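You operate a simulated robot arm through the tools that you are given. There is no shell and no other tool. Be economical: measure what you need, move in short steps, check, and stop when the job is done.

You run a simulated two-armed robot. Do the job below in one go: nothing can be reset, and whatever is moved stays where it is left.

## Task
On the assembly bench top, fold the cloth in half.

Only the result counts: the job must be done as asked and must still hold three seconds after the hand-in. Knocking over, shifting, dropping, spilling or breaking anything else fails it. Flat cloth is picked up by pressing the open fingertips on it (5 to 10 N) and closing them slowly along it; thin cloth reads only 2 to 8 mm in the jaws.

## Robot
Two 7-joint arms with two-finger parallel grippers on one trunk, on a base that drives. Base frame: it is fixed to the floor where the robot stands at the start and does not move with it; the origin is under the middle of the robot, x ahead of it, y to its left, z up; the surface under the hand at the start is at about z = 80. Readings come in cm, rad, newtons and seconds.
The left shoulder is at the start at [7, 16.3, 122], the right one opposite. With the tool pointing down near the work surface each hand reaches from about 36 to 86 cm from the robot's upright axis, wherever it stands, measured 20 degrees to its own side. Places, roughly: assembly bench top [60, -40, 80]. Payload 3.43 kg a hand.
Tool frame (each hand has its own): the origin (TCP) lies between the finger pads and is the grasp point; the fingertips stand 3.4 cm ahead of it; z points along the fingers, y is the line along which they close. Largest opening 12.8 cm; finger width 2.4, thickness 1.2; the body of the gripper, 4.8 by 13 cm, starts 9.6 cm behind the TCP.
Orientation is that of the tool frame in the base frame, as [roll, pitch, yaw] about the fixed x, y, z axes, in that order (R = Rz(yaw) Ry(pitch) Rx(roll)). With the fingers straight down and closing along the base's y, the tool's x points along the base's -x, its y along +y and its z along -z.

## Interface
- The arms move only by the tool drive_tool. It takes "left_increments", "right_increments" or both (then of equal length, played together; a hand with none holds still); each is a list of rows, each an object of numbers (a shift or turn left out is 0, a gripper value left out holds the last): "tx", "ty", "tz": the shift along the tool's x, y, z in units of 150 mm (1.0 is 150 mm); "rx", "ry", "rz": the turn, a rotation vector about the tool's x, y, z in units of 60 degrees (1.0 is 60 degrees). In form: [{"tx": .., "ty": .., "tz": .., "rx": .., "ry": .., "rz": ..}, ...]. A call has 1 to 20 rows; each row is the pose to reach, as a shift and turn from the pose commanded when the call began, along the tool's axes at that moment. "left_jaw" and "right_jaw" are, for a hand that has rows, the gripper command, from -1 (shut) to 1 (fully open), values between in proportion, set as the call begins (left out, the last holds). A call with a number of a shift or a turn outside -1 to 1 is refused whole. A row lasts 0.2 s, in which the tool goes at most 5 cm and 0.15 rad; a call with a longer step from one row to the next is refused whole, and so is a gripper value outside its range. Where a pose cannot be reached the arm comes as near as it can. A force on the tool above 40 N (or 10 N above the force at the start of the call, whichever is more), or a blocked arm, ends the call early, and 0.2 s more pass. Each finger travels about 15.3 cm/s and halts on what it meets, pressing with about 39 N; the grip force reading is that of the motor and also rises with nothing between the fingers. The clock runs only during rows and for 0.2 s after the last one: add rows that repeat a pose to give the fingers time. It gives the time, the measured TCP pose, the force on the tool (base axes), the opening and the grip force at its end, in the units of the frame above (readings bear some noise), with the torque about the TCP (base axes, N m) and any sound that the robot's microphone picked up.
- Cameras (640 x 400 px; columns grow to the right, rows downward): "scene" is now at [12.77, 0.7, 142.72]; the picture's right is [0.10, -1.00, -0.00], its down [-0.76, -0.07, -0.65] and it looks along [0.65, 0.06, -0.76] (base axes); focal length 272 px, centre (320, 200). "left" rides on the left gripper at [7.6, 1.1, -16] in its tool frame; the picture's right is [-0.15, 0.99, 0.00], its down [-0.88, -0.13, -0.45] and it looks along [-0.45, -0.07, 0.89] (tool axes); focal length 234 px, centre (320, 200). "right" rides on the right gripper at [7.6, -1.1, -16] in its tool frame; the picture's right is [0.15, 0.99, 0.00], its down [-0.88, 0.13, -0.46] and it looks along [-0.45, 0.07, 0.89] (tool axes); focal length 234 px, centre (320, 200). There is no depth. A picture from a camera that has moved, and an enlarged one, comes with that camera's place and axes in the base frame and with its lens.
- get_image(camera): a new picture of that camera. It takes no simulated time.
- slide_trunk(by): slides the trunk up (or, below 0, down) by that many cm; the arms and the scene camera ride with it, the base frame stays. It gives what a move gives, with no picture.
- steer(legs): drives the robot by 1 to 6 legs, each [ahead, left, turn to the left] in cm, cm and rad, along the robot's own axes; the way and the turn of a leg run together, so that a leg with both is an arc; at most 150 cm and 3.142 rad a leg. The arms and the cameras ride along, it lands a little off, and it stops where it bumps. It gives what a move gives.
- aim_head(pan, tilt): turns the head with the scene camera to pan (to the left, within 1.501 rad either way) and tilt (down, from -0.506 to 1.204), counted from straight ahead of the robot. It gives what a move gives.
- zoom(camera, box): a new picture of the part [left, top, right, bottom] of that camera's present view, enlarged. It takes no simulated time.
- close_job(): hands the job in; it is judged then, once.

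Go step by step. Nothing tells you exact positions but the pictures and the camera data: compare them with the known pose of the tool, close in by small moves and look again before you grip or let go. The budget is 120 turns and 92 pictures, counting those below and the enlarged ones. Unless the task says otherwise, let go and move clear before handing in.

The tools are called after "Call:" as a command line: name --argument value ..., lists and objects as JSON in quotes. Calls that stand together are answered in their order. drive_tool: Moves the arms, as the interface text tells. Its arguments: {"type":"object","properties":{"left_increments":{"type":"array","items":{"type":"object","properties":{"tx":{"type":"number"},"ty":{"type":"number"},"tz":{"type":"number"},"rx":{"type":"number"},"ry":{"type":"number"},"rz":{"type":"number"}}}},"left_jaw":{"type":"number"},"right_increments":{"type":"array","items":{"type":"object","properties":{"tx":{"type":"number"},"ty":{"type":"number"},"tz":{"type":"number"},"rx":{"type":"number"},"ry":{"type":"number"},"rz":{"type":"number"}}}},"right_jaw":{"type":"number"}},"required":[]} The other tools are called the same way: slide_trunk (by) slides the trunk up or down; steer (legs) drives the base; aim_head (pan, tilt) turns the head that bears the scene camera; get_image (camera) takes a picture; zoom (camera, box) takes an enlarged picture of a part of a camera's view; close_job () hands the job in.

At the start:

```text
time_s: 0.0
left_tool_pos: [61.67, 26.12, 91.27]
left_ee_rot: [-3.137, -0.003, 3.142]
left_force: [0.4, -0.6, -0.3]
left_torque: [-0.01, -0.03, 0.01]
left_finger_gap: 12.81
left_finger_force: 0.0
right_tool_pos: [58.96, -29.41, 104.2]
right_ee_rot: [3.141, 0.001, -3.14]
right_force: [0.0, 0.3, 0.7]
right_torque: [0.01, -0.03, 0.02]
right_finger_gap: 12.81
right_finger_force: 0.2
trunk travel left (down, up): [-70.1, 23.9]
robot x, y, heading: [0.0, 0.15, 0.001]
head pan, tilt: [0.098, 0.864]
```

scene: 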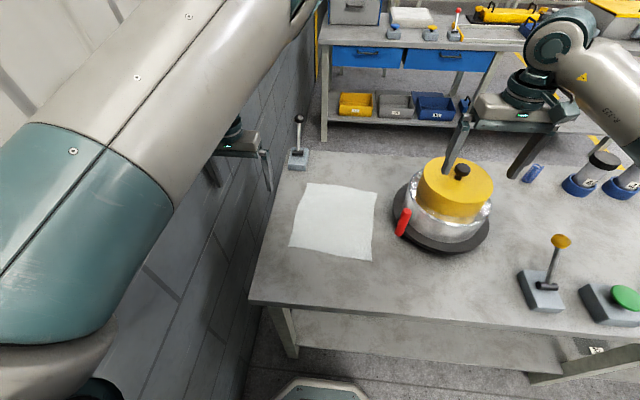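
right: 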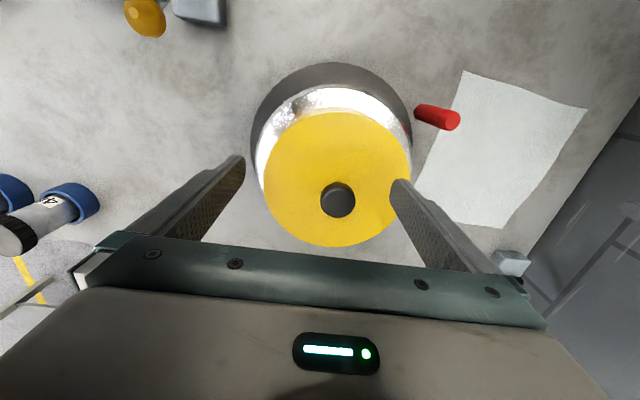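
left: 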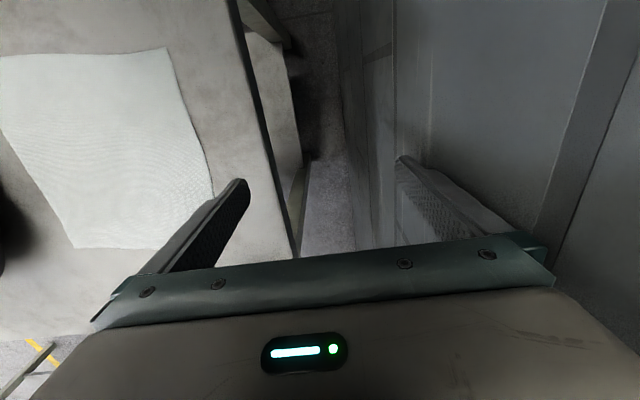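

I see the pale cloth lying on the left end of the bench, about 22 by 24 cm with corners near (73,10), (72,-12), (47,-10) and (49,12). The pot is to the right, with its lid knob just under the right hand. I'll lift both hands clear and bring them over the near edge, turning them so the jaws close along base x.

Call:
drive_tool --right_increments '[{"tz": -0.3}, {"tz": -0.6}, {"tz": -0.667}, {"tz": -0.667, "ty": 0.2, "tx": 0.1, "rz": 0.14}, {"tz": -0.667, "ty": 0.4, "tx": 0.2, "rz": 0.28}, {"tz": -0.667, "ty": 0.6, "tx": 0.3, "rz": 0.42}, {"tz": -0.667, "ty": 0.8, "tx": 0.4, "rz": 0.56}, {"tz": -0.667, "ty": 1.0, "tx": 0.5, "rz": 0.7}, {"tz": -0.667, "ty": 1.0, "tx": 0.6, "rz": 0.84}, {"tz": -0.667, "ty": 1.0, "tx": 0.6, "rz": 0.98}]' --left_increments '[{"tz": -0.3}, {"tz": -0.6}, {"tz": -0.667}, {"tz": -0.667, "ty": -0.2, "tx": 0.15, "rz": 0.14}, {"tz": -0.667, "ty": -0.4, "tx": 0.3, "rz": 0.28}, {"tz": -0.667, "ty": -0.6, "tx": 0.45, "rz": 0.42}, {"tz": -0.667, "ty": -0.8, "tx": 0.6, "rz": 0.56}, {"tz": -0.667, "ty": -1.0, "tx": 0.7, "rz": 0.7}, {"tz": -0.667, "ty": -1.0, "tx": 0.75, "rz": 0.84}, {"tz": -0.667, "ty": -1.0, "tx": 0.75, "rz": 0.98}]'

Call:
get_image --camera "scene"

```text
time_s: 1.3
left_tool_pos: [58.53, 27.37, 99.7]
left_ee_rot: [-3.11, -0.03, 2.798]
left_force: [3.3, -32.3, 13.5]
left_torque: [4.39, 0.08, -0.75]
left_finger_gap: 11.11
left_finger_force: 0.0
left hand out of reach, approached as far as the arm can: row 4, 5, 6
right_tool_pos: [54.94, -22.7, 114.27]
right_ee_rot: [3.137, 0.001, 2.776]
right_force: [-0.6, 0.5, -0.1]
right_torque: [-0.01, -0.01, 0.01]
right_finger_gap: 12.84
right_finger_force: 0.2
trunk travel left (down, up): [-70.1, 23.9]
robot x, y, heading: [0.01, -0.03, -0.003]
head pan, tilt: [0.098, 0.864]
stopped in row 6 (left hand): the force on the tool passed its limit at 43 N (the readings are from after the stop); the commanded pose is now the measured one
```

```text
88 pictures are left
camera scene: at [12.53, -0.08, 142.77], right [0.09, -1.0, 0.0], down [-0.76, -0.07, -0.65], along [0.65, 0.06, -0.76], focal length 272 px, centre (320, 200)
```

scene: 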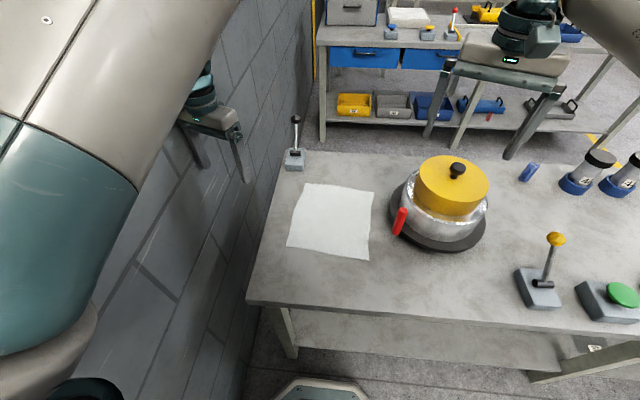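

The left hand met the wall on its left while turning. I'll move it toward -y first, without any turn.

Call:
drive_tool --left_increments '[{"tx": -0.04, "ty": -0.12}, {"tx": -0.09, "ty": -0.25}, {"tx": -0.13, "ty": -0.37}, {"tx": -0.18, "ty": -0.5}, {"tx": -0.22, "ty": -0.62}, {"tx": -0.22, "ty": -0.75}]'

Call:
get_image --camera "scene"

```text
time_s: 2.7
left_tool_pos: [61.53, 26.18, 99.7]
left_ee_rot: [-3.098, -0.027, 2.815]
left_force: [0.7, -0.1, -0.1]
left_torque: [0.01, 0.0, 0.01]
left_finger_gap: 12.8
left_finger_force: 0.0
left hand out of reach, approached as far as the arm can: row 1, 2, 3, 4, 5, 6
right_tool_pos: [55.24, -21.93, 114.26]
right_ee_rot: [-3.141, 0.0, 2.783]
right_force: [-0.7, 0.1, -0.5]
right_torque: [-0.01, -0.02, -0.02]
right_finger_gap: 12.79
right_finger_force: 0.0
trunk travel left (down, up): [-70.1, 23.9]
robot x, y, heading: [0.16, 0.06, -0.002]
head pan, tilt: [0.098, 0.864]
```

```text
87 pictures are left
camera scene: at [12.76, 0.62, 142.72], right [0.1, -1.0, 0.0], down [-0.76, -0.07, -0.65], along [0.65, 0.06, -0.76], focal length 272 px, centre (320, 200)
```

scene: 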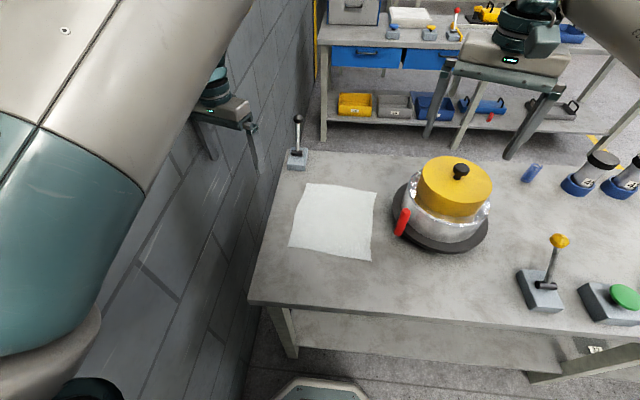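

The left arm seems to be at a joint limit with this turn. I'll turn it back the other way and lift while moving it inward.

Call:
drive_tool --left_increments '[{"rz": -0.1, "ty": -0.05}, {"rz": -0.2, "ty": -0.1}, {"rz": -0.32, "ty": -0.2}, {"rz": -0.32, "ty": -0.3}, {"rz": -0.32, "ty": -0.4}, {"rz": -0.32, "ty": -0.5}]'

```text
time_s: 4.1
left_tool_pos: [61.96, 26.0, 99.83]
left_ee_rot: [-3.111, -0.041, -3.131]
left_force: [0.5, 0.3, -0.3]
left_torque: [-0.01, -0.02, 0.02]
left_finger_gap: 12.79
left_finger_force: 0.1
left hand out of reach, approached as far as the arm can: row 1, 2, 3, 4, 5, 6
right_tool_pos: [55.2, -21.92, 114.29]
right_ee_rot: [-3.14, -0.001, 2.782]
right_force: [-0.4, -0.8, 0.8]
right_torque: [0.01, -0.02, 0.01]
right_finger_gap: 12.8
right_finger_force: 0.0
trunk travel left (down, up): [-70.1, 23.9]
robot x, y, heading: [0.01, 0.26, -0.006]
head pan, tilt: [0.098, 0.864]
```

The left hand still will not move inward at this height. I'll test lowering it back to its starting height and moving it toward the robot.

Call:
drive_tool --left_increments '[{"tx": 0.1, "tz": 0.2}, {"tx": 0.2, "tz": 0.4}, {"tx": 0.3, "tz": 0.4}, {"tx": 0.4, "tz": 0.4}, {"tx": 0.5, "tz": 0.4}, {"tx": 0.6, "tz": 0.4}]'

Call:
get_image --camera "left"

```text
time_s: 5.5
left_tool_pos: [54.47, 27.14, 93.91]
left_ee_rot: [-3.113, -0.044, 3.129]
left_force: [11.7, -26.7, 3.0]
left_torque: [2.95, 1.21, -0.65]
left_finger_gap: 11.39
left_finger_force: 0.1
left hand out of reach, approached as far as the arm can: row 1, 2, 3, 4, 5, 6
right_tool_pos: [55.03, -22.73, 114.17]
right_ee_rot: [3.138, -0.003, 2.775]
right_force: [-0.3, -0.7, -0.1]
right_torque: [0.0, -0.04, 0.04]
right_finger_gap: 12.85
right_finger_force: 0.1
trunk travel left (down, up): [-70.1, 23.9]
robot x, y, heading: [0.09, 0.05, -0.011]
head pan, tilt: [0.098, 0.864]
stopped in row 6 (left hand): the force on the tool passed its limit at 43 N (the readings are from after the stop); the commanded pose is now the measured one
```

```text
86 pictures are left
camera left: at [47.6, 28.98, 110.1], right [0.16, 0.99, -0.03], down [0.9, -0.13, 0.42], along [0.41, -0.1, -0.91], focal length 234 px, centre (320, 200)
```

left: 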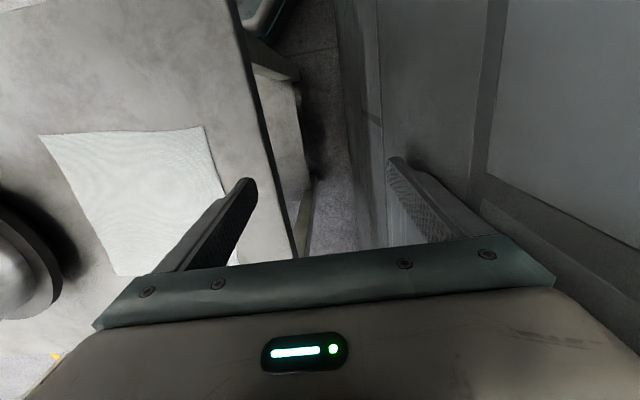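

The left jaw is rubbing the wall at about y = 34, and that arm won't come inward from here. I'll back it off along +x and test how far inward the right hand can go.

Call:
drive_tool --left_increments '[{"tx": -0.1, "ty": -0.05}, {"tx": -0.2, "ty": -0.1}, {"tx": -0.3, "ty": -0.1}, {"tx": -0.4, "ty": -0.1}, {"tx": -0.45, "ty": -0.1}, {"tx": -0.45, "ty": -0.1}, {"tx": -0.45, "ty": -0.1}]' --right_increments '[{"ty": 0.2, "rz": 0.14}, {"ty": 0.4, "tx": 0.05, "rz": 0.28}, {"ty": 0.6, "tx": 0.1, "rz": 0.42}, {"ty": 0.8, "tx": 0.15, "rz": 0.56}, {"ty": 0.9, "tx": 0.2, "rz": 0.7}, {"ty": 1.0, "tx": 0.3, "rz": 0.84}, {"ty": 1.0, "tx": 0.3, "rz": 0.98}]'

Call:
get_image --camera "scene"

```text
time_s: 7.1
left_tool_pos: [61.2, 26.34, 93.56]
left_ee_rot: [-3.117, -0.044, 3.134]
left_force: [-0.3, -0.9, -1.0]
left_torque: [0.05, -0.02, 0.04]
left_finger_gap: 12.78
left_finger_force: 0.0
left hand out of reach, approached as far as the arm can: row 2
right_tool_pos: [56.24, -6.54, 114.22]
right_ee_rot: [-3.142, 0.001, 1.75]
right_force: [-0.2, 0.2, 0.3]
right_torque: [0.01, 0.01, 0.03]
right_finger_gap: 12.83
right_finger_force: 0.0
trunk travel left (down, up): [-70.1, 23.9]
robot x, y, heading: [0.11, -0.23, -0.007]
head pan, tilt: [0.098, 0.864]
```

```text
85 pictures are left
camera scene: at [12.83, 0.48, 142.72], right [0.09, -1.0, 0.0], down [-0.76, -0.07, -0.65], along [0.65, 0.06, -0.76], focal length 272 px, centre (320, 200)
```

scene: 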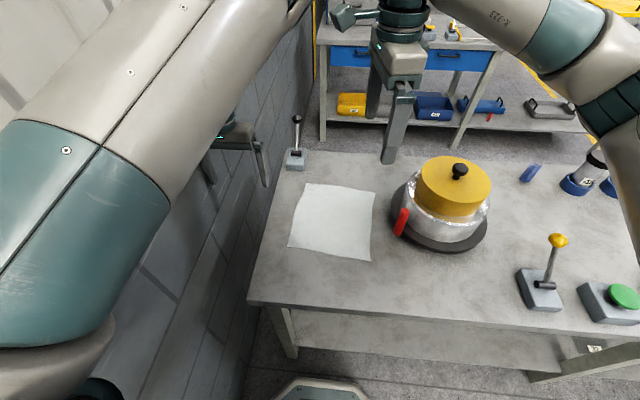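

The right arm moves freely. I'll test whether turning the left hand the other way lets it move inward.

Call:
drive_tool --left_increments '[{"rz": -0.14}, {"rz": -0.28}, {"rz": -0.42}, {"rz": -0.56, "ty": -0.05}, {"rz": -0.7, "ty": -0.1}, {"rz": -0.84, "ty": -0.2}, {"rz": -0.98, "ty": -0.3}, {"rz": -0.98, "ty": -0.4}, {"rz": -0.98, "ty": -0.5}]'

Call:
get_image --camera "left"

```text
time_s: 8.7
left_tool_pos: [57.38, 28.51, 92.71]
left_ee_rot: [-3.137, -0.046, -2.153]
left_force: [0.6, -0.9, -0.7]
left_torque: [0.03, 0.01, -0.01]
left_finger_gap: 12.8
left_finger_force: 0.1
left hand out of reach, approached as far as the arm can: row 5, 6, 7, 8
right_tool_pos: [56.29, -6.69, 114.18]
right_ee_rot: [-3.142, -0.003, 1.752]
right_force: [-0.1, -0.3, -0.5]
right_torque: [0.01, -0.01, 0.04]
right_finger_gap: 12.79
right_finger_force: 0.2
trunk travel left (down, up): [-70.1, 23.9]
robot x, y, heading: [0.17, -0.06, -0.006]
head pan, tilt: [0.098, 0.864]
stopped in row 8 (left hand): the force on the tool passed its limit at 52 N (the readings are from after the stop); the commanded pose is now the measured one
```

```text
84 pictures are left
camera left: at [52.5, 23.62, 108.94], right [-0.75, 0.67, -0.01], down [0.6, 0.68, 0.41], along [0.28, 0.3, -0.91], focal length 234 px, centre (320, 200)
```

left: 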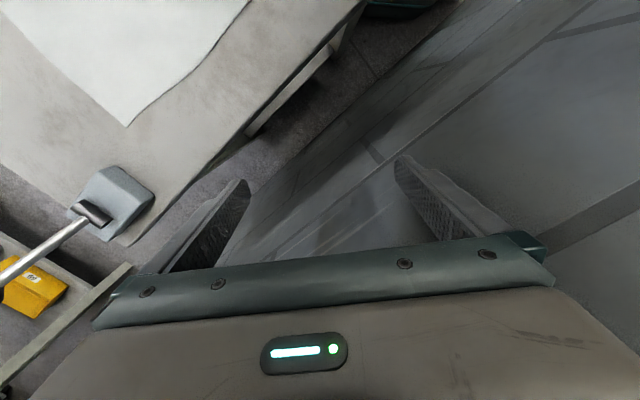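

The left arm can't come inward here, so I'll do the fold with the right hand alone, taking one corner at a time. First I'll park the left hand further out and higher, and check whether the right hand can reach the left near corner.

Call:
drive_tool --left_increments '[{"tz": -0.1, "tx": -0.05, "ty": -0.1}, {"tz": -0.2, "tx": -0.1, "ty": -0.2}, {"tz": -0.35, "tx": -0.15, "ty": -0.3}, {"tz": -0.5, "tx": -0.2, "ty": -0.4}, {"tz": -0.65, "tx": -0.3, "ty": -0.5}, {"tz": -0.8, "tx": -0.35, "ty": -0.6}]'

Call:
drive_tool --right_increments '[{"ty": -0.1, "tx": 0.15}, {"ty": -0.2, "tx": 0.35, "tz": 0.1}, {"ty": -0.3, "tx": 0.5, "tz": 0.25}, {"ty": -0.4, "tx": 0.65, "tz": 0.4}, {"ty": -0.45, "tx": 0.8, "tz": 0.55}, {"ty": -0.45, "tx": 0.95, "tz": 0.7}, {"ty": -0.45, "tx": 0.95, "tz": 0.7}]'

Call:
get_image --camera "scene"

```text
time_s: 9.1
left_tool_pos: [57.58, 28.44, 93.13]
left_ee_rot: [-3.129, -0.06, -2.157]
left_force: [0.2, -0.4, 0.4]
left_torque: [0.02, 0.0, 0.0]
left_finger_gap: 12.82
left_finger_force: 0.0
left hand out of reach, approached as far as the arm can: row 1
right_tool_pos: [56.18, -6.65, 114.22]
right_ee_rot: [-3.14, 0.0, 1.752]
right_force: [0.1, 0.7, -0.1]
right_torque: [-0.02, 0.01, 0.0]
right_finger_gap: 12.81
right_finger_force: 0.0
trunk travel left (down, up): [-70.1, 23.9]
robot x, y, heading: [-0.21, -0.38, -0.006]
head pan, tilt: [0.098, 0.864]
stopped in row 1 (left hand): the force on the tool passed its limit at 48 N (the readings are from after the stop); the commanded pose is now the measured one
```

```text
time_s: 10.7
left_tool_pos: [57.62, 28.42, 92.89]
left_ee_rot: [-3.13, -0.058, -2.155]
left_force: [1.4, -5.5, 0.6]
left_torque: [0.88, 0.35, 0.1]
left_finger_gap: 12.8
left_finger_force: 0.0
right_tool_pos: [46.93, 6.3, 103.71]
right_ee_rot: [-3.141, -0.002, 1.75]
right_force: [0.6, -0.4, -0.1]
right_torque: [0.01, 0.01, 0.0]
right_finger_gap: 12.81
right_finger_force: 0.1
trunk travel left (down, up): [-70.1, 23.9]
robot x, y, heading: [-0.06, 0.05, -0.007]
head pan, tilt: [0.098, 0.864]
```

```text
83 pictures are left
camera scene: at [12.83, 0.38, 142.72], right [0.09, -1.0, 0.0], down [-0.76, -0.07, -0.65], along [0.65, 0.06, -0.76], focal length 272 px, centre (320, 200)
```

scene: 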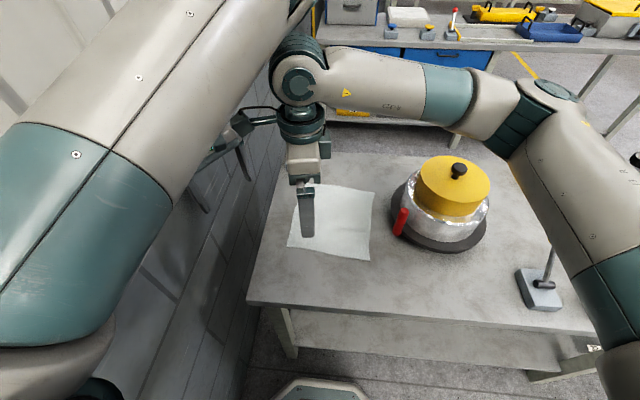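

The right hand reaches the left near corner fine. The left hand is touching the wall, so I'll take it back to its earlier free pose at about (62, 26), raise it slightly and leave it there.

Call:
drive_tool --left_increments '[{"tx": -0.01, "ty": -0.1}, {"tx": -0.03, "ty": -0.2, "rz": 0.1}, {"tx": -0.05, "ty": -0.3, "rz": 0.22}, {"tx": -0.07, "ty": -0.36, "rz": 0.34}, {"tx": -0.07, "ty": -0.38, "rz": 0.46}, {"tx": -0.07, "ty": -0.38, "rz": 0.58}, {"tx": -0.07, "ty": -0.38, "rz": 0.7}, {"tx": -0.07, "ty": -0.38, "rz": 0.82}, {"tx": -0.07, "ty": -0.38, "rz": 0.92}]'

```text
time_s: 12.7
left_tool_pos: [62.94, 26.24, 93.32]
left_ee_rot: [-3.083, -0.017, -3.121]
left_force: [-3.2, -4.4, 0.6]
left_torque: [0.41, -0.29, 0.14]
left_finger_gap: 12.56
left_finger_force: 0.0
left hand out of reach, approached as far as the arm can: row 1
right_tool_pos: [46.98, 6.05, 103.35]
right_ee_rot: [-3.135, 0.002, 1.747]
right_force: [-0.2, 0.5, 0.2]
right_torque: [-0.02, 0.04, -0.01]
right_finger_gap: 12.82
right_finger_force: 0.1
trunk travel left (down, up): [-70.1, 23.9]
robot x, y, heading: [-0.15, -0.16, -0.003]
head pan, tilt: [0.098, 0.864]
```

I'll narrow the left jaw so it clears the wall and leave that hand parked. Then I'll look at the cloth from the right hand.

Call:
drive_tool --left_increments '[{}, {}]' --left_jaw 0.0 --right_increments '[{}, {}]' --right_jaw -0.4

Call:
get_image --camera "right"

Call:
zoom --camera "scene" --box '[240, 150, 420, 290]'

```text
time_s: 13.3
left_tool_pos: [62.94, 26.34, 93.25]
left_ee_rot: [-3.084, -0.019, -3.118]
left_force: [0.7, 0.0, -0.6]
left_torque: [-0.01, 0.02, -0.03]
left_finger_gap: 6.43
left_finger_force: 0.1
right_tool_pos: [46.98, 6.21, 103.38]
right_ee_rot: [-3.134, 0.004, 1.746]
right_force: [-0.4, 0.4, 0.2]
right_torque: [0.0, 0.01, -0.03]
right_finger_gap: 3.8
right_finger_force: 0.0
trunk travel left (down, up): [-70.1, 23.9]
robot x, y, heading: [0.4, 0.07, -0.009]
head pan, tilt: [0.098, 0.864]
```

```text
82 pictures are left
camera right: at [44.65, 13.56, 119.16], right [0.95, 0.32, -0.01], down [0.29, -0.84, 0.46], along [0.14, -0.44, -0.89], focal length 234 px, centre (320, 200)
```

right: 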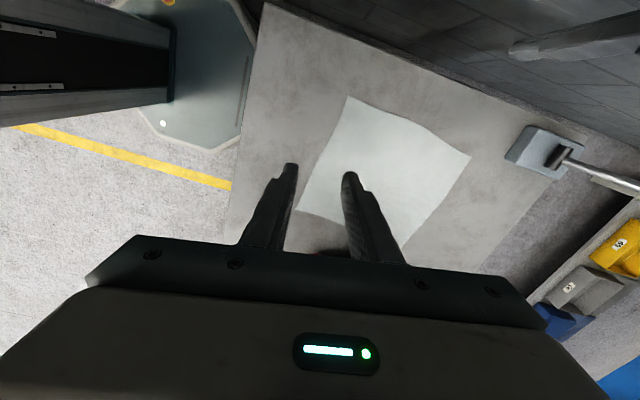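

```text
2.86 times, centred on (330, 220) of scene
camera zoom: at [12.8, 0.49, 142.72], right [0.09, -1.0, 0.0], down [-0.76, -0.07, -0.65], along [0.65, 0.06, -0.76], focal length 777 px, centre (291, 143)
```

zoom: 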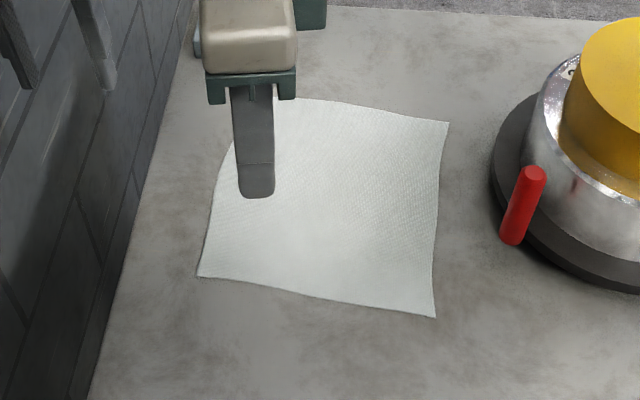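

Cloth corners, refined: D about (49.2, 12.6), C (47.2, -9.2), B (71, -11.3) and A (73, 10). I'll bring the right hand over the near-right corner C with the jaws narrowed to 2.5 cm and check.

Call:
drive_tool --right_increments '[{"tx": -0.2}, {"tx": -0.45, "rz": 0.08}, {"tx": -0.7, "rz": 0.16, "tz": 0.1}, {"tx": -0.88, "rz": 0.254, "tz": 0.3}, {"tx": -0.923, "ty": 0.013, "rz": 0.254, "tz": 0.5}, {"tx": -0.923, "ty": 0.013, "rz": 0.254, "tz": 0.7}, {"tx": -0.923, "ty": 0.013, "rz": 0.254, "tz": 0.87}, {"tx": -0.923, "ty": 0.013, "rz": 0.254, "tz": 0.893}]' --right_jaw -0.61

Call:
get_image --camera "right"

Call:
zoom --camera "scene" --box '[240, 150, 420, 290]'

```text
time_s: 15.1
left_tool_pos: [62.73, 26.28, 92.97]
left_ee_rot: [-3.084, -0.024, -3.12]
left_force: [0.0, -0.9, 0.0]
left_torque: [-0.01, 0.01, 0.0]
left_finger_gap: 6.4
left_finger_force: 0.1
right_tool_pos: [49.63, -7.16, 90.46]
right_ee_rot: [3.142, -0.001, 1.484]
right_force: [0.3, -0.6, -0.3]
right_torque: [0.0, 0.0, 0.04]
right_finger_gap: 2.52
right_finger_force: 0.0
trunk travel left (down, up): [-70.1, 23.9]
robot x, y, heading: [0.22, -0.25, -0.005]
head pan, tilt: [0.098, 0.864]
```

```text
80 pictures are left
camera right: at [49.2, 0.5, 106.25], right [1.0, 0.06, 0.0], down [0.05, -0.89, 0.46], along [0.03, -0.46, -0.89], focal length 234 px, centre (320, 200)
```

right: 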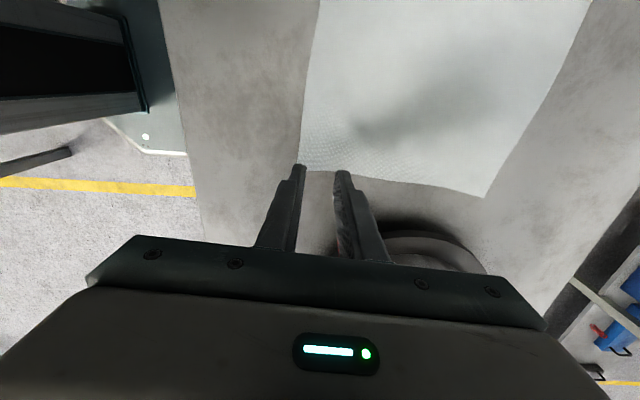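

```text
2.86 times, centred on (330, 220) of scene
camera zoom: at [12.79, 0.52, 142.72], right [0.09, -1.0, 0.0], down [-0.76, -0.07, -0.65], along [0.65, 0.06, -0.76], focal length 777 px, centre (291, 143)
```

zoom: 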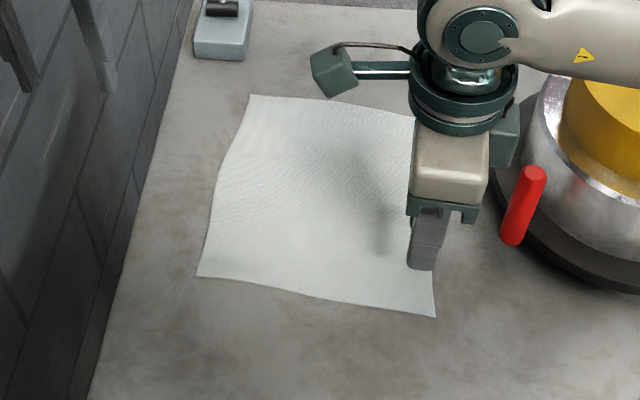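

The wrist view agrees: C is at (47.4, -9.3) and B at (70.4, -11.5). I'll lower toward the cloth in small steps until I feel contact.

Call:
drive_tool --right_increments '[{"tz": 0.15}, {"tz": 0.3}, {"tz": 0.4}, {"tz": 0.43}, {"tz": 0.45}, {"tz": 0.45}]'

Call:
get_image --camera "right"

```text
time_s: 16.5
left_tool_pos: [62.93, 26.28, 92.99]
left_ee_rot: [-3.084, -0.023, -3.119]
left_force: [0.6, 0.1, 0.1]
left_torque: [-0.02, 0.03, 0.03]
left_finger_gap: 6.37
left_finger_force: 0.1
right_tool_pos: [49.4, -7.25, 83.61]
right_ee_rot: [-3.141, 0.0, 1.485]
right_force: [-0.7, 0.0, -0.5]
right_torque: [0.0, -0.01, 0.0]
right_finger_gap: 2.51
right_finger_force: 0.1
trunk travel left (down, up): [-70.1, 23.9]
robot x, y, heading: [-0.17, -0.2, -0.01]
head pan, tilt: [0.098, 0.864]
```

```text
78 pictures are left
camera right: at [49.18, 0.43, 99.53], right [1.0, 0.06, 0.0], down [0.06, -0.89, 0.46], along [0.03, -0.46, -0.89], focal length 234 px, centre (320, 200)
```

right: 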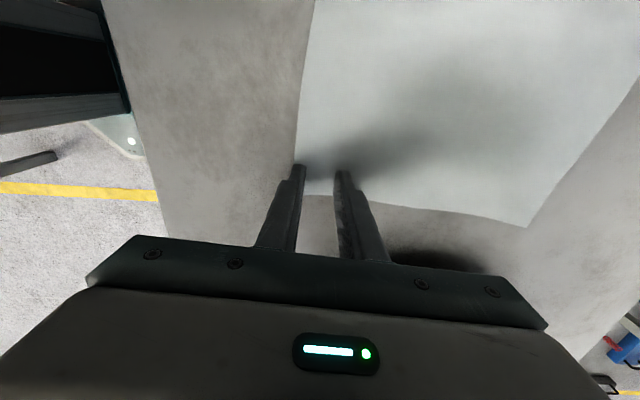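

The outer fingertip is about 1 cm inside the near edge, as planned. I'll lower further until it reads 5–10 N.

Call:
drive_tool --right_increments '[{"tz": 0.01}, {"tz": 0.02}, {"tz": 0.02}]'

```text
time_s: 17.3
left_tool_pos: [62.67, 26.31, 93.17]
left_ee_rot: [-3.084, -0.021, -3.12]
left_force: [-0.2, -0.5, 0.3]
left_torque: [0.02, 0.01, -0.04]
left_finger_gap: 6.39
left_finger_force: 0.1
right_tool_pos: [49.6, -7.25, 83.52]
right_ee_rot: [3.14, -0.002, 1.487]
right_force: [-0.6, -1.5, 17.3]
right_torque: [-0.09, 0.2, 0.02]
right_finger_gap: 2.5
right_finger_force: 0.2
trunk travel left (down, up): [-70.1, 23.9]
robot x, y, heading: [-0.3, -0.44, -0.007]
head pan, tilt: [0.098, 0.864]
```

Contact, but at 17 N. I'll ease up slightly.

Call:
drive_tool --right_increments '[{"tz": -0.008}]'

```text
time_s: 17.7
left_tool_pos: [62.87, 26.44, 93.21]
left_ee_rot: [-3.084, -0.024, -3.12]
left_force: [-0.3, 0.1, -0.4]
left_torque: [0.02, 0.01, 0.0]
left_finger_gap: 6.4
left_finger_force: 0.2
right_tool_pos: [49.65, -7.21, 83.46]
right_ee_rot: [3.14, -0.002, 1.486]
right_force: [2.1, 1.9, 14.9]
right_torque: [0.03, 0.11, -0.02]
right_finger_gap: 2.47
right_finger_force: 0.0
trunk travel left (down, up): [-70.1, 23.9]
robot x, y, heading: [0.07, 0.12, -0.005]
head pan, tilt: [0.098, 0.864]
```

Call:
drive_tool --right_increments '[{"tz": -0.015}]'

```text
time_s: 18.1
left_tool_pos: [62.91, 26.33, 92.93]
left_ee_rot: [-3.085, -0.024, -3.12]
left_force: [0.3, -0.1, 0.7]
left_torque: [0.0, 0.0, -0.04]
left_finger_gap: 6.41
left_finger_force: 0.1
right_tool_pos: [49.61, -7.29, 83.6]
right_ee_rot: [-3.138, 0.003, 1.485]
right_force: [-0.8, 0.3, 1.8]
right_torque: [0.01, -0.01, 0.03]
right_finger_gap: 2.47
right_finger_force: 0.1
trunk travel left (down, up): [-70.1, 23.9]
robot x, y, heading: [-0.15, 0.02, -0.004]
head pan, tilt: [0.098, 0.864]
```

Contact is now only about 2 N. I'll press a little and start closing slowly.

Call:
drive_tool --right_increments '[{"tz": 0.007}]' --right_jaw -0.66

```text
time_s: 18.5
left_tool_pos: [62.78, 26.3, 92.97]
left_ee_rot: [-3.082, -0.025, -3.121]
left_force: [-0.2, -0.1, -0.1]
left_torque: [0.01, 0.03, 0.02]
left_finger_gap: 6.41
left_finger_force: 0.1
right_tool_pos: [49.53, -7.29, 83.54]
right_ee_rot: [-3.141, -0.001, 1.485]
right_force: [0.6, -0.4, 2.5]
right_torque: [-0.01, 0.02, -0.01]
right_finger_gap: 2.17
right_finger_force: 0.3
trunk travel left (down, up): [-70.1, 23.9]
robot x, y, heading: [0.12, -0.19, -0.006]
head pan, tilt: [0.098, 0.864]
```

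Call:
drive_tool --right_increments '[{"tz": 0.007}]' --right_jaw -0.7

Call:
get_image --camera "right"

```text
time_s: 18.9
left_tool_pos: [62.75, 26.25, 93.13]
left_ee_rot: [-3.084, -0.024, -3.118]
left_force: [0.4, -0.7, -0.3]
left_torque: [0.01, 0.02, -0.01]
left_finger_gap: 6.4
left_finger_force: 0.0
right_tool_pos: [49.62, -7.22, 83.46]
right_ee_rot: [3.14, 0.0, 1.484]
right_force: [0.7, -0.1, 9.3]
right_torque: [-0.06, 0.06, -0.02]
right_finger_gap: 1.92
right_finger_force: 0.0
trunk travel left (down, up): [-70.1, 23.9]
robot x, y, heading: [-0.22, -0.07, -0.004]
head pan, tilt: [0.098, 0.864]
```

```text
77 pictures are left
camera right: at [49.17, 0.33, 99.4], right [1.0, 0.06, 0.0], down [0.05, -0.89, 0.46], along [0.03, -0.45, -0.89], focal length 234 px, centre (320, 200)
```

right: 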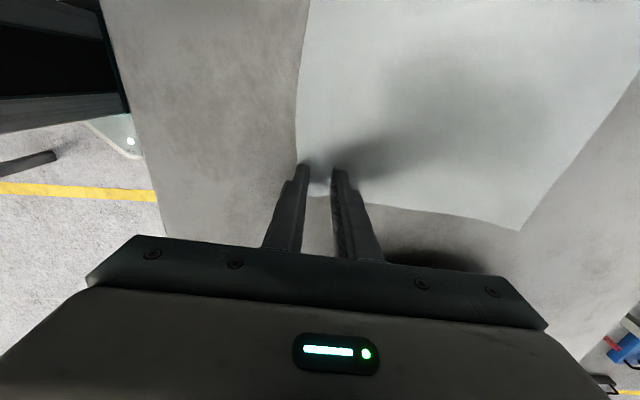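

Force is now about 9 N. I'll close the rest of the way slowly.

Call:
drive_tool --right_increments '[{}, {}]' --right_jaw -0.76

Call:
drive_tool --right_increments '[{}, {}]' --right_jaw -0.82

Call:
drive_tool --right_increments '[{}, {}]' --right_jaw -0.88

Call:
drive_tool --right_increments '[{}, {}]' --right_jaw -0.94

Call:
drive_tool --right_increments '[{}, {}, {}]' --right_jaw -1

Call:
zoom --camera "right" --box '[240, 100, 440, 225]'

```text
time_s: 19.5
left_tool_pos: [62.75, 26.25, 93.16]
left_ee_rot: [-3.084, -0.024, -3.119]
left_force: [-0.8, -0.9, 0.0]
left_torque: [0.01, 0.0, -0.02]
left_finger_gap: 6.43
left_finger_force: 0.1
right_tool_pos: [49.46, -7.23, 83.46]
right_ee_rot: [3.14, 0.001, 1.485]
right_force: [1.6, 0.5, 14.2]
right_torque: [-0.07, 0.03, -0.04]
right_finger_gap: 1.45
right_finger_force: 0.1
trunk travel left (down, up): [-70.1, 23.9]
robot x, y, heading: [-0.14, -0.17, -0.007]
head pan, tilt: [0.098, 0.864]
```

```text
time_s: 20.1
left_tool_pos: [62.78, 26.26, 93.14]
left_ee_rot: [-3.085, -0.022, -3.119]
left_force: [0.4, 0.3, 0.6]
left_torque: [-0.01, -0.02, 0.0]
left_finger_gap: 6.41
left_finger_force: 0.1
right_tool_pos: [49.63, -7.35, 83.49]
right_ee_rot: [3.14, 0.0, 1.485]
right_force: [2.0, -0.6, 18.2]
right_torque: [-0.07, 0.02, 0.02]
right_finger_gap: 1.0
right_finger_force: 0.1
trunk travel left (down, up): [-70.1, 23.9]
robot x, y, heading: [0.12, -0.2, -0.005]
head pan, tilt: [0.098, 0.864]
```

```text
time_s: 20.7
left_tool_pos: [62.86, 26.36, 93.12]
left_ee_rot: [-3.085, -0.021, -3.118]
left_force: [0.7, -0.6, -0.1]
left_torque: [-0.02, -0.03, -0.03]
left_finger_gap: 6.38
left_finger_force: 0.0
right_tool_pos: [49.53, -7.41, 83.49]
right_ee_rot: [3.14, 0.001, 1.485]
right_force: [1.5, -0.7, 18.5]
right_torque: [-0.06, 0.05, 0.0]
right_finger_gap: 0.6
right_finger_force: 0.1
trunk travel left (down, up): [-70.1, 23.9]
robot x, y, heading: [-0.01, -0.1, -0.008]
head pan, tilt: [0.098, 0.864]
```

```text
time_s: 21.3
left_tool_pos: [62.73, 26.39, 93.12]
left_ee_rot: [-3.082, -0.021, -3.12]
left_force: [-0.1, 0.2, 0.8]
left_torque: [0.01, 0.02, -0.03]
left_finger_gap: 6.4
left_finger_force: 0.0
right_tool_pos: [49.52, -7.32, 83.48]
right_ee_rot: [3.141, 0.001, 1.486]
right_force: [0.3, 0.1, 19.4]
right_torque: [-0.07, 0.05, -0.01]
right_finger_gap: 0.31
right_finger_force: 0.0
trunk travel left (down, up): [-70.1, 23.9]
robot x, y, heading: [0.41, -0.08, -0.009]
head pan, tilt: [0.098, 0.864]
```

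```text
time_s: 22.1
left_tool_pos: [62.7, 26.26, 93.25]
left_ee_rot: [-3.084, -0.022, -3.12]
left_force: [-0.4, -0.7, -0.7]
left_torque: [-0.06, -0.04, -0.02]
left_finger_gap: 6.42
left_finger_force: 0.1
right_tool_pos: [49.46, -7.35, 83.48]
right_ee_rot: [3.139, 0.001, 1.485]
right_force: [-0.2, 0.1, 19.7]
right_torque: [-0.08, 0.09, 0.0]
right_finger_gap: 0.17
right_finger_force: 35.9
trunk travel left (down, up): [-70.1, 23.9]
robot x, y, heading: [0.12, -0.18, -0.009]
head pan, tilt: [0.098, 0.864]
```

```text
3.20 times, centred on (340, 162) of right
camera zoom: at [49.09, 0.35, 99.39], right [1.0, 0.06, 0.0], down [0.05, -0.89, 0.46], along [0.03, -0.45, -0.89], focal length 749 px, centre (256, 320)
```

zoom: 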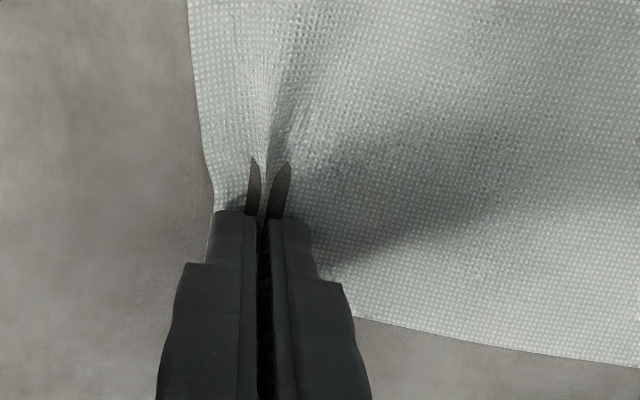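

A ridge is caught, with the gap reading 1.7 mm. I'll lift a few cm and look.

Call:
drive_tool --right_increments '[{"tz": -0.1}, {"tz": -0.2}, {"tz": -0.3}, {"tz": -0.4, "ty": 0.1}]'

Call:
get_image --camera "right"

Call:
zoom --camera "scene" --box '[240, 150, 420, 290]'

```text
time_s: 23.1
left_tool_pos: [62.91, 26.28, 93.11]
left_ee_rot: [-3.083, -0.024, -3.12]
left_force: [0.0, -0.1, -0.4]
left_torque: [0.01, 0.0, 0.02]
left_finger_gap: 6.4
left_finger_force: 0.1
right_tool_pos: [51.14, -7.37, 89.44]
right_ee_rot: [-3.141, -0.001, 1.486]
right_force: [-0.1, 0.0, -0.8]
right_torque: [-0.01, -0.03, 0.0]
right_finger_gap: 0.16
right_finger_force: 36.3
trunk travel left (down, up): [-70.1, 23.9]
robot x, y, heading: [0.18, 0.06, -0.006]
head pan, tilt: [0.098, 0.864]
```

```text
75 pictures are left
camera right: at [50.75, 0.27, 105.25], right [1.0, 0.06, 0.0], down [0.06, -0.89, 0.46], along [0.03, -0.46, -0.89], focal length 234 px, centre (320, 200)
```

right: 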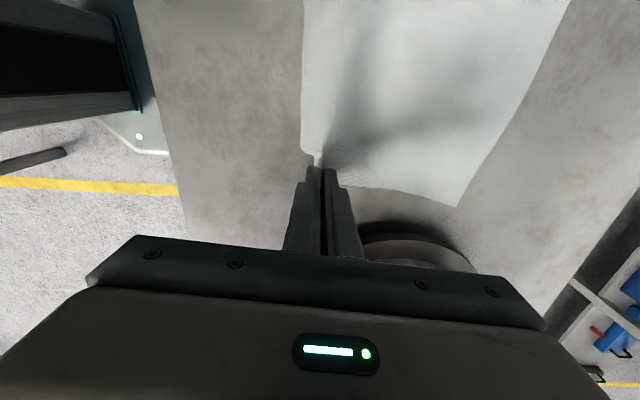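

```text
2.86 times, centred on (330, 220) of scene
camera zoom: at [12.81, 0.51, 142.71], right [0.09, -1.0, 0.0], down [-0.76, -0.07, -0.65], along [0.65, 0.06, -0.76], focal length 777 px, centre (291, 143)
```

zoom: 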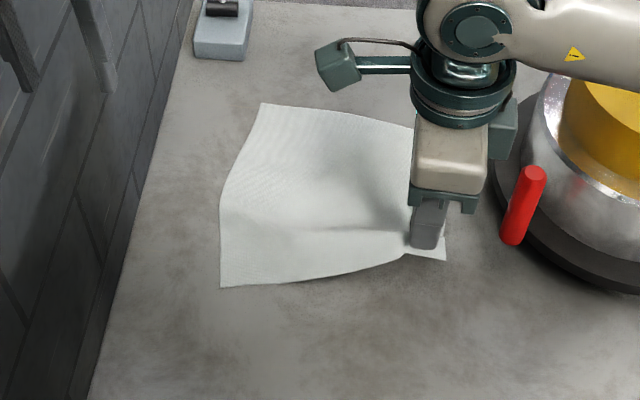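

The cloth is stiff and slides easily, and with one corner fixed the other can't reach its mate. A clean rectangular fold therefore needs both hands. I'll put this corner back down, lift clear, and drive right so the left arm gets room away from the wall.

Call:
drive_tool --right_increments '[{"tz": 0.1, "ty": -0.05}, {"tz": 0.2, "ty": -0.1}, {"tz": 0.3, "ty": -0.1}, {"tz": 0.385, "ty": -0.1}]'

Call:
drive_tool --right_increments '[{}, {}, {}]' --right_jaw -0.6

Call:
drive_tool --right_increments '[{"tz": -0.1}, {"tz": -0.3}, {"tz": -0.6}, {"tz": -0.9}, {"tz": -1.0}]'

Call:
drive_tool --right_increments '[{"tz": -0.3}, {"tz": -0.6, "ty": -0.1}, {"tz": -0.95, "ty": -0.2}]'

Call:
get_image --camera "scene"

```text
time_s: 24.1
left_tool_pos: [62.8, 26.38, 92.95]
left_ee_rot: [-3.084, -0.025, -3.118]
left_force: [-0.1, 0.6, -0.5]
left_torque: [-0.04, -0.01, 0.0]
left_finger_gap: 6.4
left_finger_force: 0.0
right_tool_pos: [49.52, -7.16, 83.74]
right_ee_rot: [-3.141, 0.0, 1.484]
right_force: [-0.8, -0.6, 3.4]
right_torque: [-0.05, 0.04, -0.01]
right_finger_gap: 0.19
right_finger_force: 36.6
trunk travel left (down, up): [-70.1, 23.9]
robot x, y, heading: [0.44, -0.38, -0.007]
head pan, tilt: [0.098, 0.864]
```

```text
time_s: 24.9
left_tool_pos: [62.81, 26.2, 93.09]
left_ee_rot: [-3.085, -0.025, -3.119]
left_force: [0.9, -0.8, -0.4]
left_torque: [0.02, 0.01, 0.0]
left_finger_gap: 6.44
left_finger_force: 0.0
right_tool_pos: [49.52, -7.21, 83.72]
right_ee_rot: [-3.141, 0.0, 1.485]
right_force: [0.3, -0.1, 1.8]
right_torque: [-0.03, 0.02, -0.02]
right_finger_gap: 2.57
right_finger_force: 0.0
trunk travel left (down, up): [-70.1, 23.9]
robot x, y, heading: [-0.08, -0.27, -0.007]
head pan, tilt: [0.098, 0.864]
```

```text
time_s: 26.1
left_tool_pos: [62.83, 26.25, 93.11]
left_ee_rot: [-3.083, -0.024, -3.119]
left_force: [0.0, 0.8, -0.1]
left_torque: [0.0, -0.01, 0.01]
left_finger_gap: 6.4
left_finger_force: 0.1
right_tool_pos: [49.62, -7.26, 98.6]
right_ee_rot: [3.141, 0.0, 1.485]
right_force: [0.0, -0.5, -0.6]
right_torque: [-0.01, 0.0, -0.01]
right_finger_gap: 2.59
right_finger_force: 0.0
trunk travel left (down, up): [-70.1, 23.9]
robot x, y, heading: [-0.07, -0.28, -0.003]
head pan, tilt: [0.098, 0.864]
```

```text
refused: row 3 steps farther than a row can; nothing moved
```

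```text
73 pictures are left
camera scene: at [12.81, 0.48, 142.72], right [0.09, -1.0, 0.0], down [-0.76, -0.07, -0.65], along [0.65, 0.06, -0.76], focal length 272 px, centre (320, 200)
```

scene: 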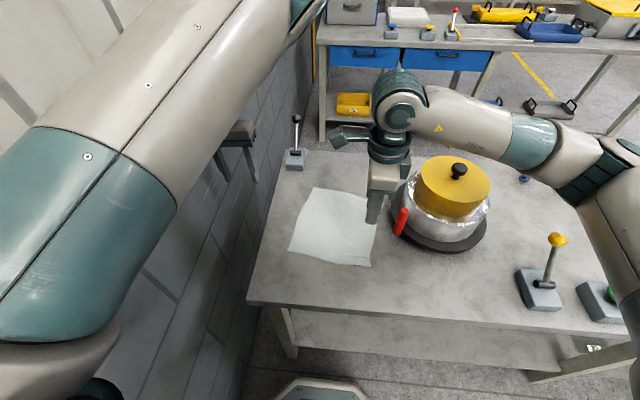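

The cloth settled back almost in place. I'll raise the right hand well above the pot, then drive right.

Call:
drive_tool --right_increments '[{"tz": -0.3}, {"tz": -0.6}, {"tz": -0.9}, {"tz": -1.0}]'

Call:
steer --legs '[[0, -16, 0]]'

Call:
get_image --camera "scene"

```text
time_s: 27.1
left_tool_pos: [62.78, 26.28, 93.0]
left_ee_rot: [-3.084, -0.022, -3.121]
left_force: [0.0, -0.7, -0.2]
left_torque: [-0.01, -0.01, 0.01]
left_finger_gap: 6.39
left_finger_force: 0.0
right_tool_pos: [49.57, -7.43, 113.62]
right_ee_rot: [-3.14, 0.0, 1.488]
right_force: [-0.5, 0.3, 0.0]
right_torque: [0.0, -0.01, 0.01]
right_finger_gap: 2.54
right_finger_force: 0.1
trunk travel left (down, up): [-70.1, 23.9]
robot x, y, heading: [-0.12, 0.15, -0.009]
head pan, tilt: [0.098, 0.864]
```

```text
time_s: 28.5
left_tool_pos: [62.72, 10.7, 93.09]
left_ee_rot: [-3.084, -0.025, -3.119]
left_force: [-0.6, 0.6, -0.1]
left_torque: [0.01, -0.03, -0.02]
left_finger_gap: 6.4
left_finger_force: 0.0
right_tool_pos: [49.33, -22.95, 113.53]
right_ee_rot: [-3.14, 0.002, 1.486]
right_force: [-0.1, -0.4, -0.6]
right_torque: [-0.02, -0.03, -0.02]
right_finger_gap: 2.57
right_finger_force: 0.1
trunk travel left (down, up): [-70.1, 23.9]
robot x, y, heading: [-0.03, -15.69, -0.007]
head pan, tilt: [0.098, 0.864]
```

```text
72 pictures are left
camera scene: at [12.68, -15.05, 142.72], right [0.09, -1.0, 0.0], down [-0.76, -0.07, -0.65], along [0.65, 0.06, -0.76], focal length 272 px, centre (320, 200)
```

scene: 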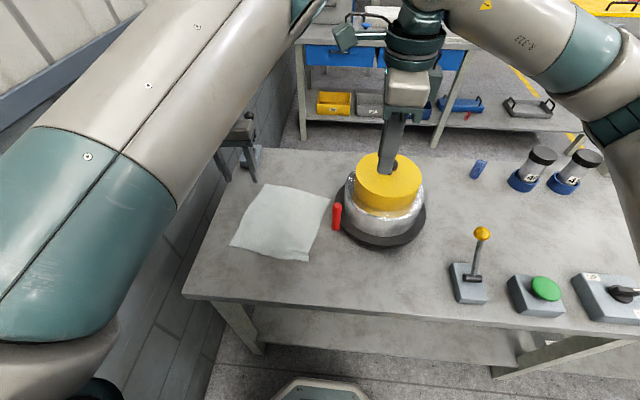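

Now the left arm has clearance. I'll test it by lifting a bit and turning its jaws so they close along x, with the camera to the left.

Call:
drive_tool --left_increments '[{"tz": -0.15}, {"tz": -0.3, "rz": 0.14}, {"tz": -0.4, "rz": 0.28}, {"tz": -0.4, "rz": 0.42}, {"tz": -0.4, "rz": 0.56}, {"tz": -0.4, "rz": 0.7}, {"tz": -0.4, "rz": 0.84}, {"tz": -0.4, "rz": 0.98}]'

Call:
get_image --camera "scene"

```text
time_s: 30.3
left_tool_pos: [62.96, 11.02, 99.02]
left_ee_rot: [-3.092, 0.037, 2.136]
left_force: [-0.4, -0.1, 0.7]
left_torque: [0.0, 0.01, 0.0]
left_finger_gap: 6.4
left_finger_force: 0.0
right_tool_pos: [49.51, -23.03, 113.61]
right_ee_rot: [-3.141, -0.001, 1.484]
right_force: [0.5, -0.1, 0.2]
right_torque: [0.0, -0.01, 0.0]
right_finger_gap: 2.56
right_finger_force: 0.0
trunk travel left (down, up): [-70.1, 23.9]
robot x, y, heading: [0.08, -15.79, -0.009]
head pan, tilt: [0.098, 0.864]
```

```text
71 pictures are left
camera scene: at [12.68, -15.18, 142.72], right [0.09, -1.0, 0.0], down [-0.76, -0.07, -0.65], along [0.65, 0.06, -0.76], focal length 272 px, centre (320, 200)
```

scene: 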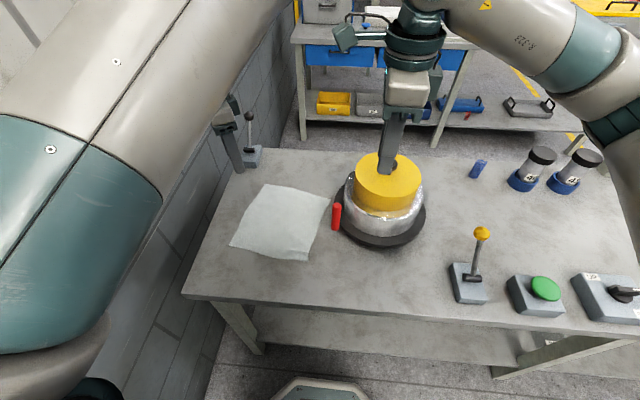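

The left arm now turns freely. I'll bring it back toward the near-left corner and finish the turn.

Call:
drive_tool --left_increments '[{"tx": 0.06, "ty": -0.1, "rz": 0.12}, {"tx": 0.12, "ty": -0.22, "rz": 0.24}, {"tx": 0.18, "ty": -0.35, "rz": 0.36}, {"tx": 0.25, "ty": -0.48, "rz": 0.48}, {"tx": 0.3, "ty": -0.6, "rz": 0.6}, {"tx": 0.337, "ty": -0.655, "rz": 0.62}, {"tx": 0.337, "ty": -0.655, "rz": 0.62}]'

Call:
get_image --camera "left"

```text
time_s: 32.1
left_tool_pos: [50.88, 12.96, 97.02]
left_ee_rot: [-3.075, 0.081, 1.524]
left_force: [-0.3, -0.2, 0.3]
left_torque: [0.0, 0.01, -0.03]
left_finger_gap: 6.39
left_finger_force: 0.0
left hand out of reach, approached as far as the arm can: row 4, 5, 6, 7
right_tool_pos: [49.48, -23.12, 113.55]
right_ee_rot: [3.141, 0.001, 1.486]
right_force: [0.1, 0.2, -0.3]
right_torque: [0.0, 0.04, 0.0]
right_finger_gap: 2.53
right_finger_force: 0.1
trunk travel left (down, up): [-70.1, 23.9]
robot x, y, heading: [-0.01, -15.73, -0.007]
head pan, tilt: [0.098, 0.864]
stopped in row 7 (left hand): the arm was blocked; the commanded pose is now the measured one
```

```text
70 pictures are left
camera left: at [53.34, 21.8, 112.28], right [0.98, -0.2, -0.05], down [-0.14, -0.84, 0.53], along [-0.15, -0.51, -0.85], focal length 234 px, centre (320, 200)
```

left: 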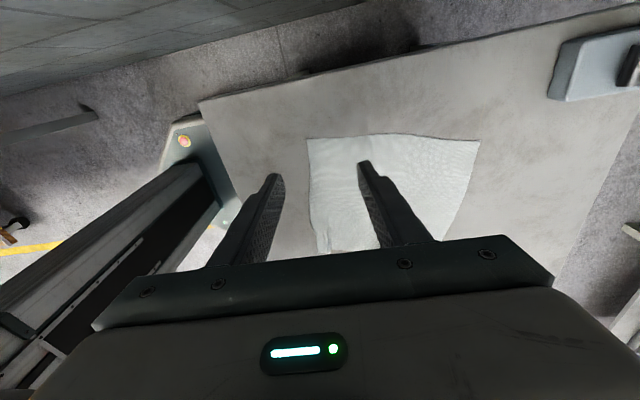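

The left arm is limited when the hand is close in and inward. Backing the robot off and moving a bit further right should put the near corners within both hands' ranges.

Call:
steer --legs '[[-6, -4, 0]]'

Call:
drive_tool --left_increments '[{"ty": 0.1}, {"ty": 0.2}, {"ty": 0.3, "tz": 0.1}, {"ty": 0.4, "tz": 0.2}, {"ty": 0.48, "tz": 0.3}, {"ty": 0.48, "tz": 0.3}]'

Call:
get_image --camera "left"

```text
time_s: 33.1
left_tool_pos: [44.91, 9.09, 97.14]
left_ee_rot: [-3.075, 0.079, 1.527]
left_force: [0.8, 0.8, -0.4]
left_torque: [0.0, 0.02, 0.0]
left_finger_gap: 6.42
left_finger_force: 0.1
right_tool_pos: [43.48, -26.85, 113.48]
right_ee_rot: [-3.14, 0.0, 1.486]
right_force: [0.2, -0.1, 0.8]
right_torque: [-0.01, 0.05, 0.01]
right_finger_gap: 2.54
right_finger_force: 0.1
trunk travel left (down, up): [-70.1, 23.9]
robot x, y, heading: [-6.09, -19.81, -0.008]
head pan, tilt: [0.098, 0.864]
```

```text
time_s: 34.5
left_tool_pos: [51.77, 8.36, 92.36]
left_ee_rot: [-3.08, 0.078, 1.526]
left_force: [-0.3, -0.5, 0.8]
left_torque: [0.01, -0.04, -0.01]
left_finger_gap: 6.41
left_finger_force: 0.0
right_tool_pos: [43.3, -26.94, 113.53]
right_ee_rot: [-3.141, 0.0, 1.486]
right_force: [-0.4, 0.6, 0.2]
right_torque: [-0.03, -0.02, 0.03]
right_finger_gap: 2.55
right_finger_force: 0.1
trunk travel left (down, up): [-70.1, 23.9]
robot x, y, heading: [-6.2, -20.1, -0.01]
head pan, tilt: [0.098, 0.864]
```

```text
69 pictures are left
camera left: at [54.2, 17.22, 107.5], right [0.98, -0.19, -0.05], down [-0.14, -0.84, 0.53], along [-0.15, -0.51, -0.85], focal length 234 px, centre (320, 200)
```

left: 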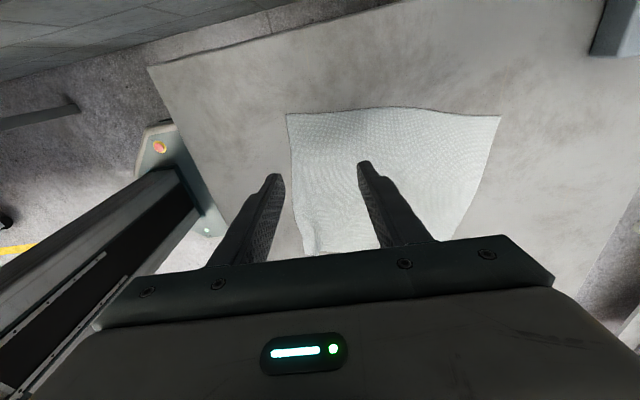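

Both corners look reachable now: D about (48.3, 12.6), A about (71, 8). I'll straighten the left hand over D and bring the right hand high across toward C.

Call:
drive_tool --left_increments '[{"rx": -0.02, "ry": 0.02, "tx": 0.02, "ty": -0.02}, {"rx": -0.04, "ry": 0.05, "tx": 0.06, "ty": -0.05}, {"rx": -0.059, "ry": 0.075, "tx": 0.1, "ty": -0.072}, {"rx": -0.059, "ry": 0.075, "tx": 0.117, "ty": -0.072}, {"rx": -0.059, "ry": 0.075, "tx": 0.117, "ty": -0.072}]' --left_jaw -0.61 --right_increments '[{"tx": 0.2}, {"tx": 0.45, "ty": 0.05}, {"tx": 0.7, "ty": 0.1}, {"tx": 0.9, "ty": 0.2}, {"tx": 1.0, "ty": 0.3}]'

Call:
get_image --camera "scene"

```text
time_s: 35.2
left_tool_pos: [50.85, 9.81, 92.21]
left_ee_rot: [-3.128, 0.023, 1.533]
left_force: [-0.3, 0.1, 0.5]
left_torque: [-0.04, 0.0, -0.01]
left_finger_gap: 2.5
left_finger_force: 0.1
right_tool_pos: [45.16, -19.51, 113.42]
right_ee_rot: [-3.138, 0.008, 1.489]
right_force: [-0.2, 0.3, -0.1]
right_torque: [0.0, -0.01, -0.02]
right_finger_gap: 2.57
right_finger_force: 0.1
trunk travel left (down, up): [-70.1, 23.9]
robot x, y, heading: [-6.4, -19.97, -0.011]
head pan, tilt: [0.098, 0.864]
stopped in row 3 (right hand): the force on the tool passed its limit at 65 N (the readings are from after the stop); the commanded pose is now the measured one
```

```text
68 pictures are left
camera scene: at [6.7, -18.94, 142.72], right [0.09, -1.0, 0.0], down [-0.76, -0.07, -0.65], along [0.65, 0.06, -0.76], focal length 272 px, centre (320, 200)
```

scene: 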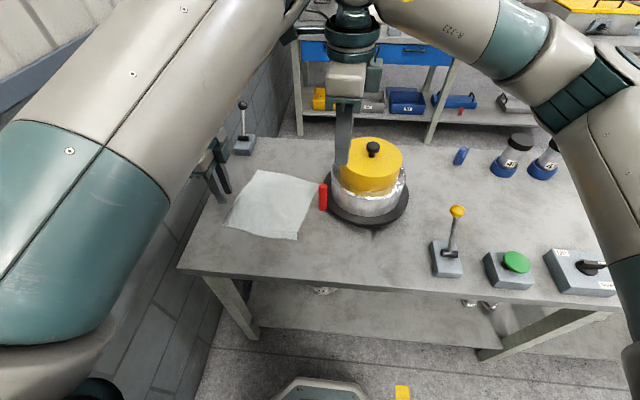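

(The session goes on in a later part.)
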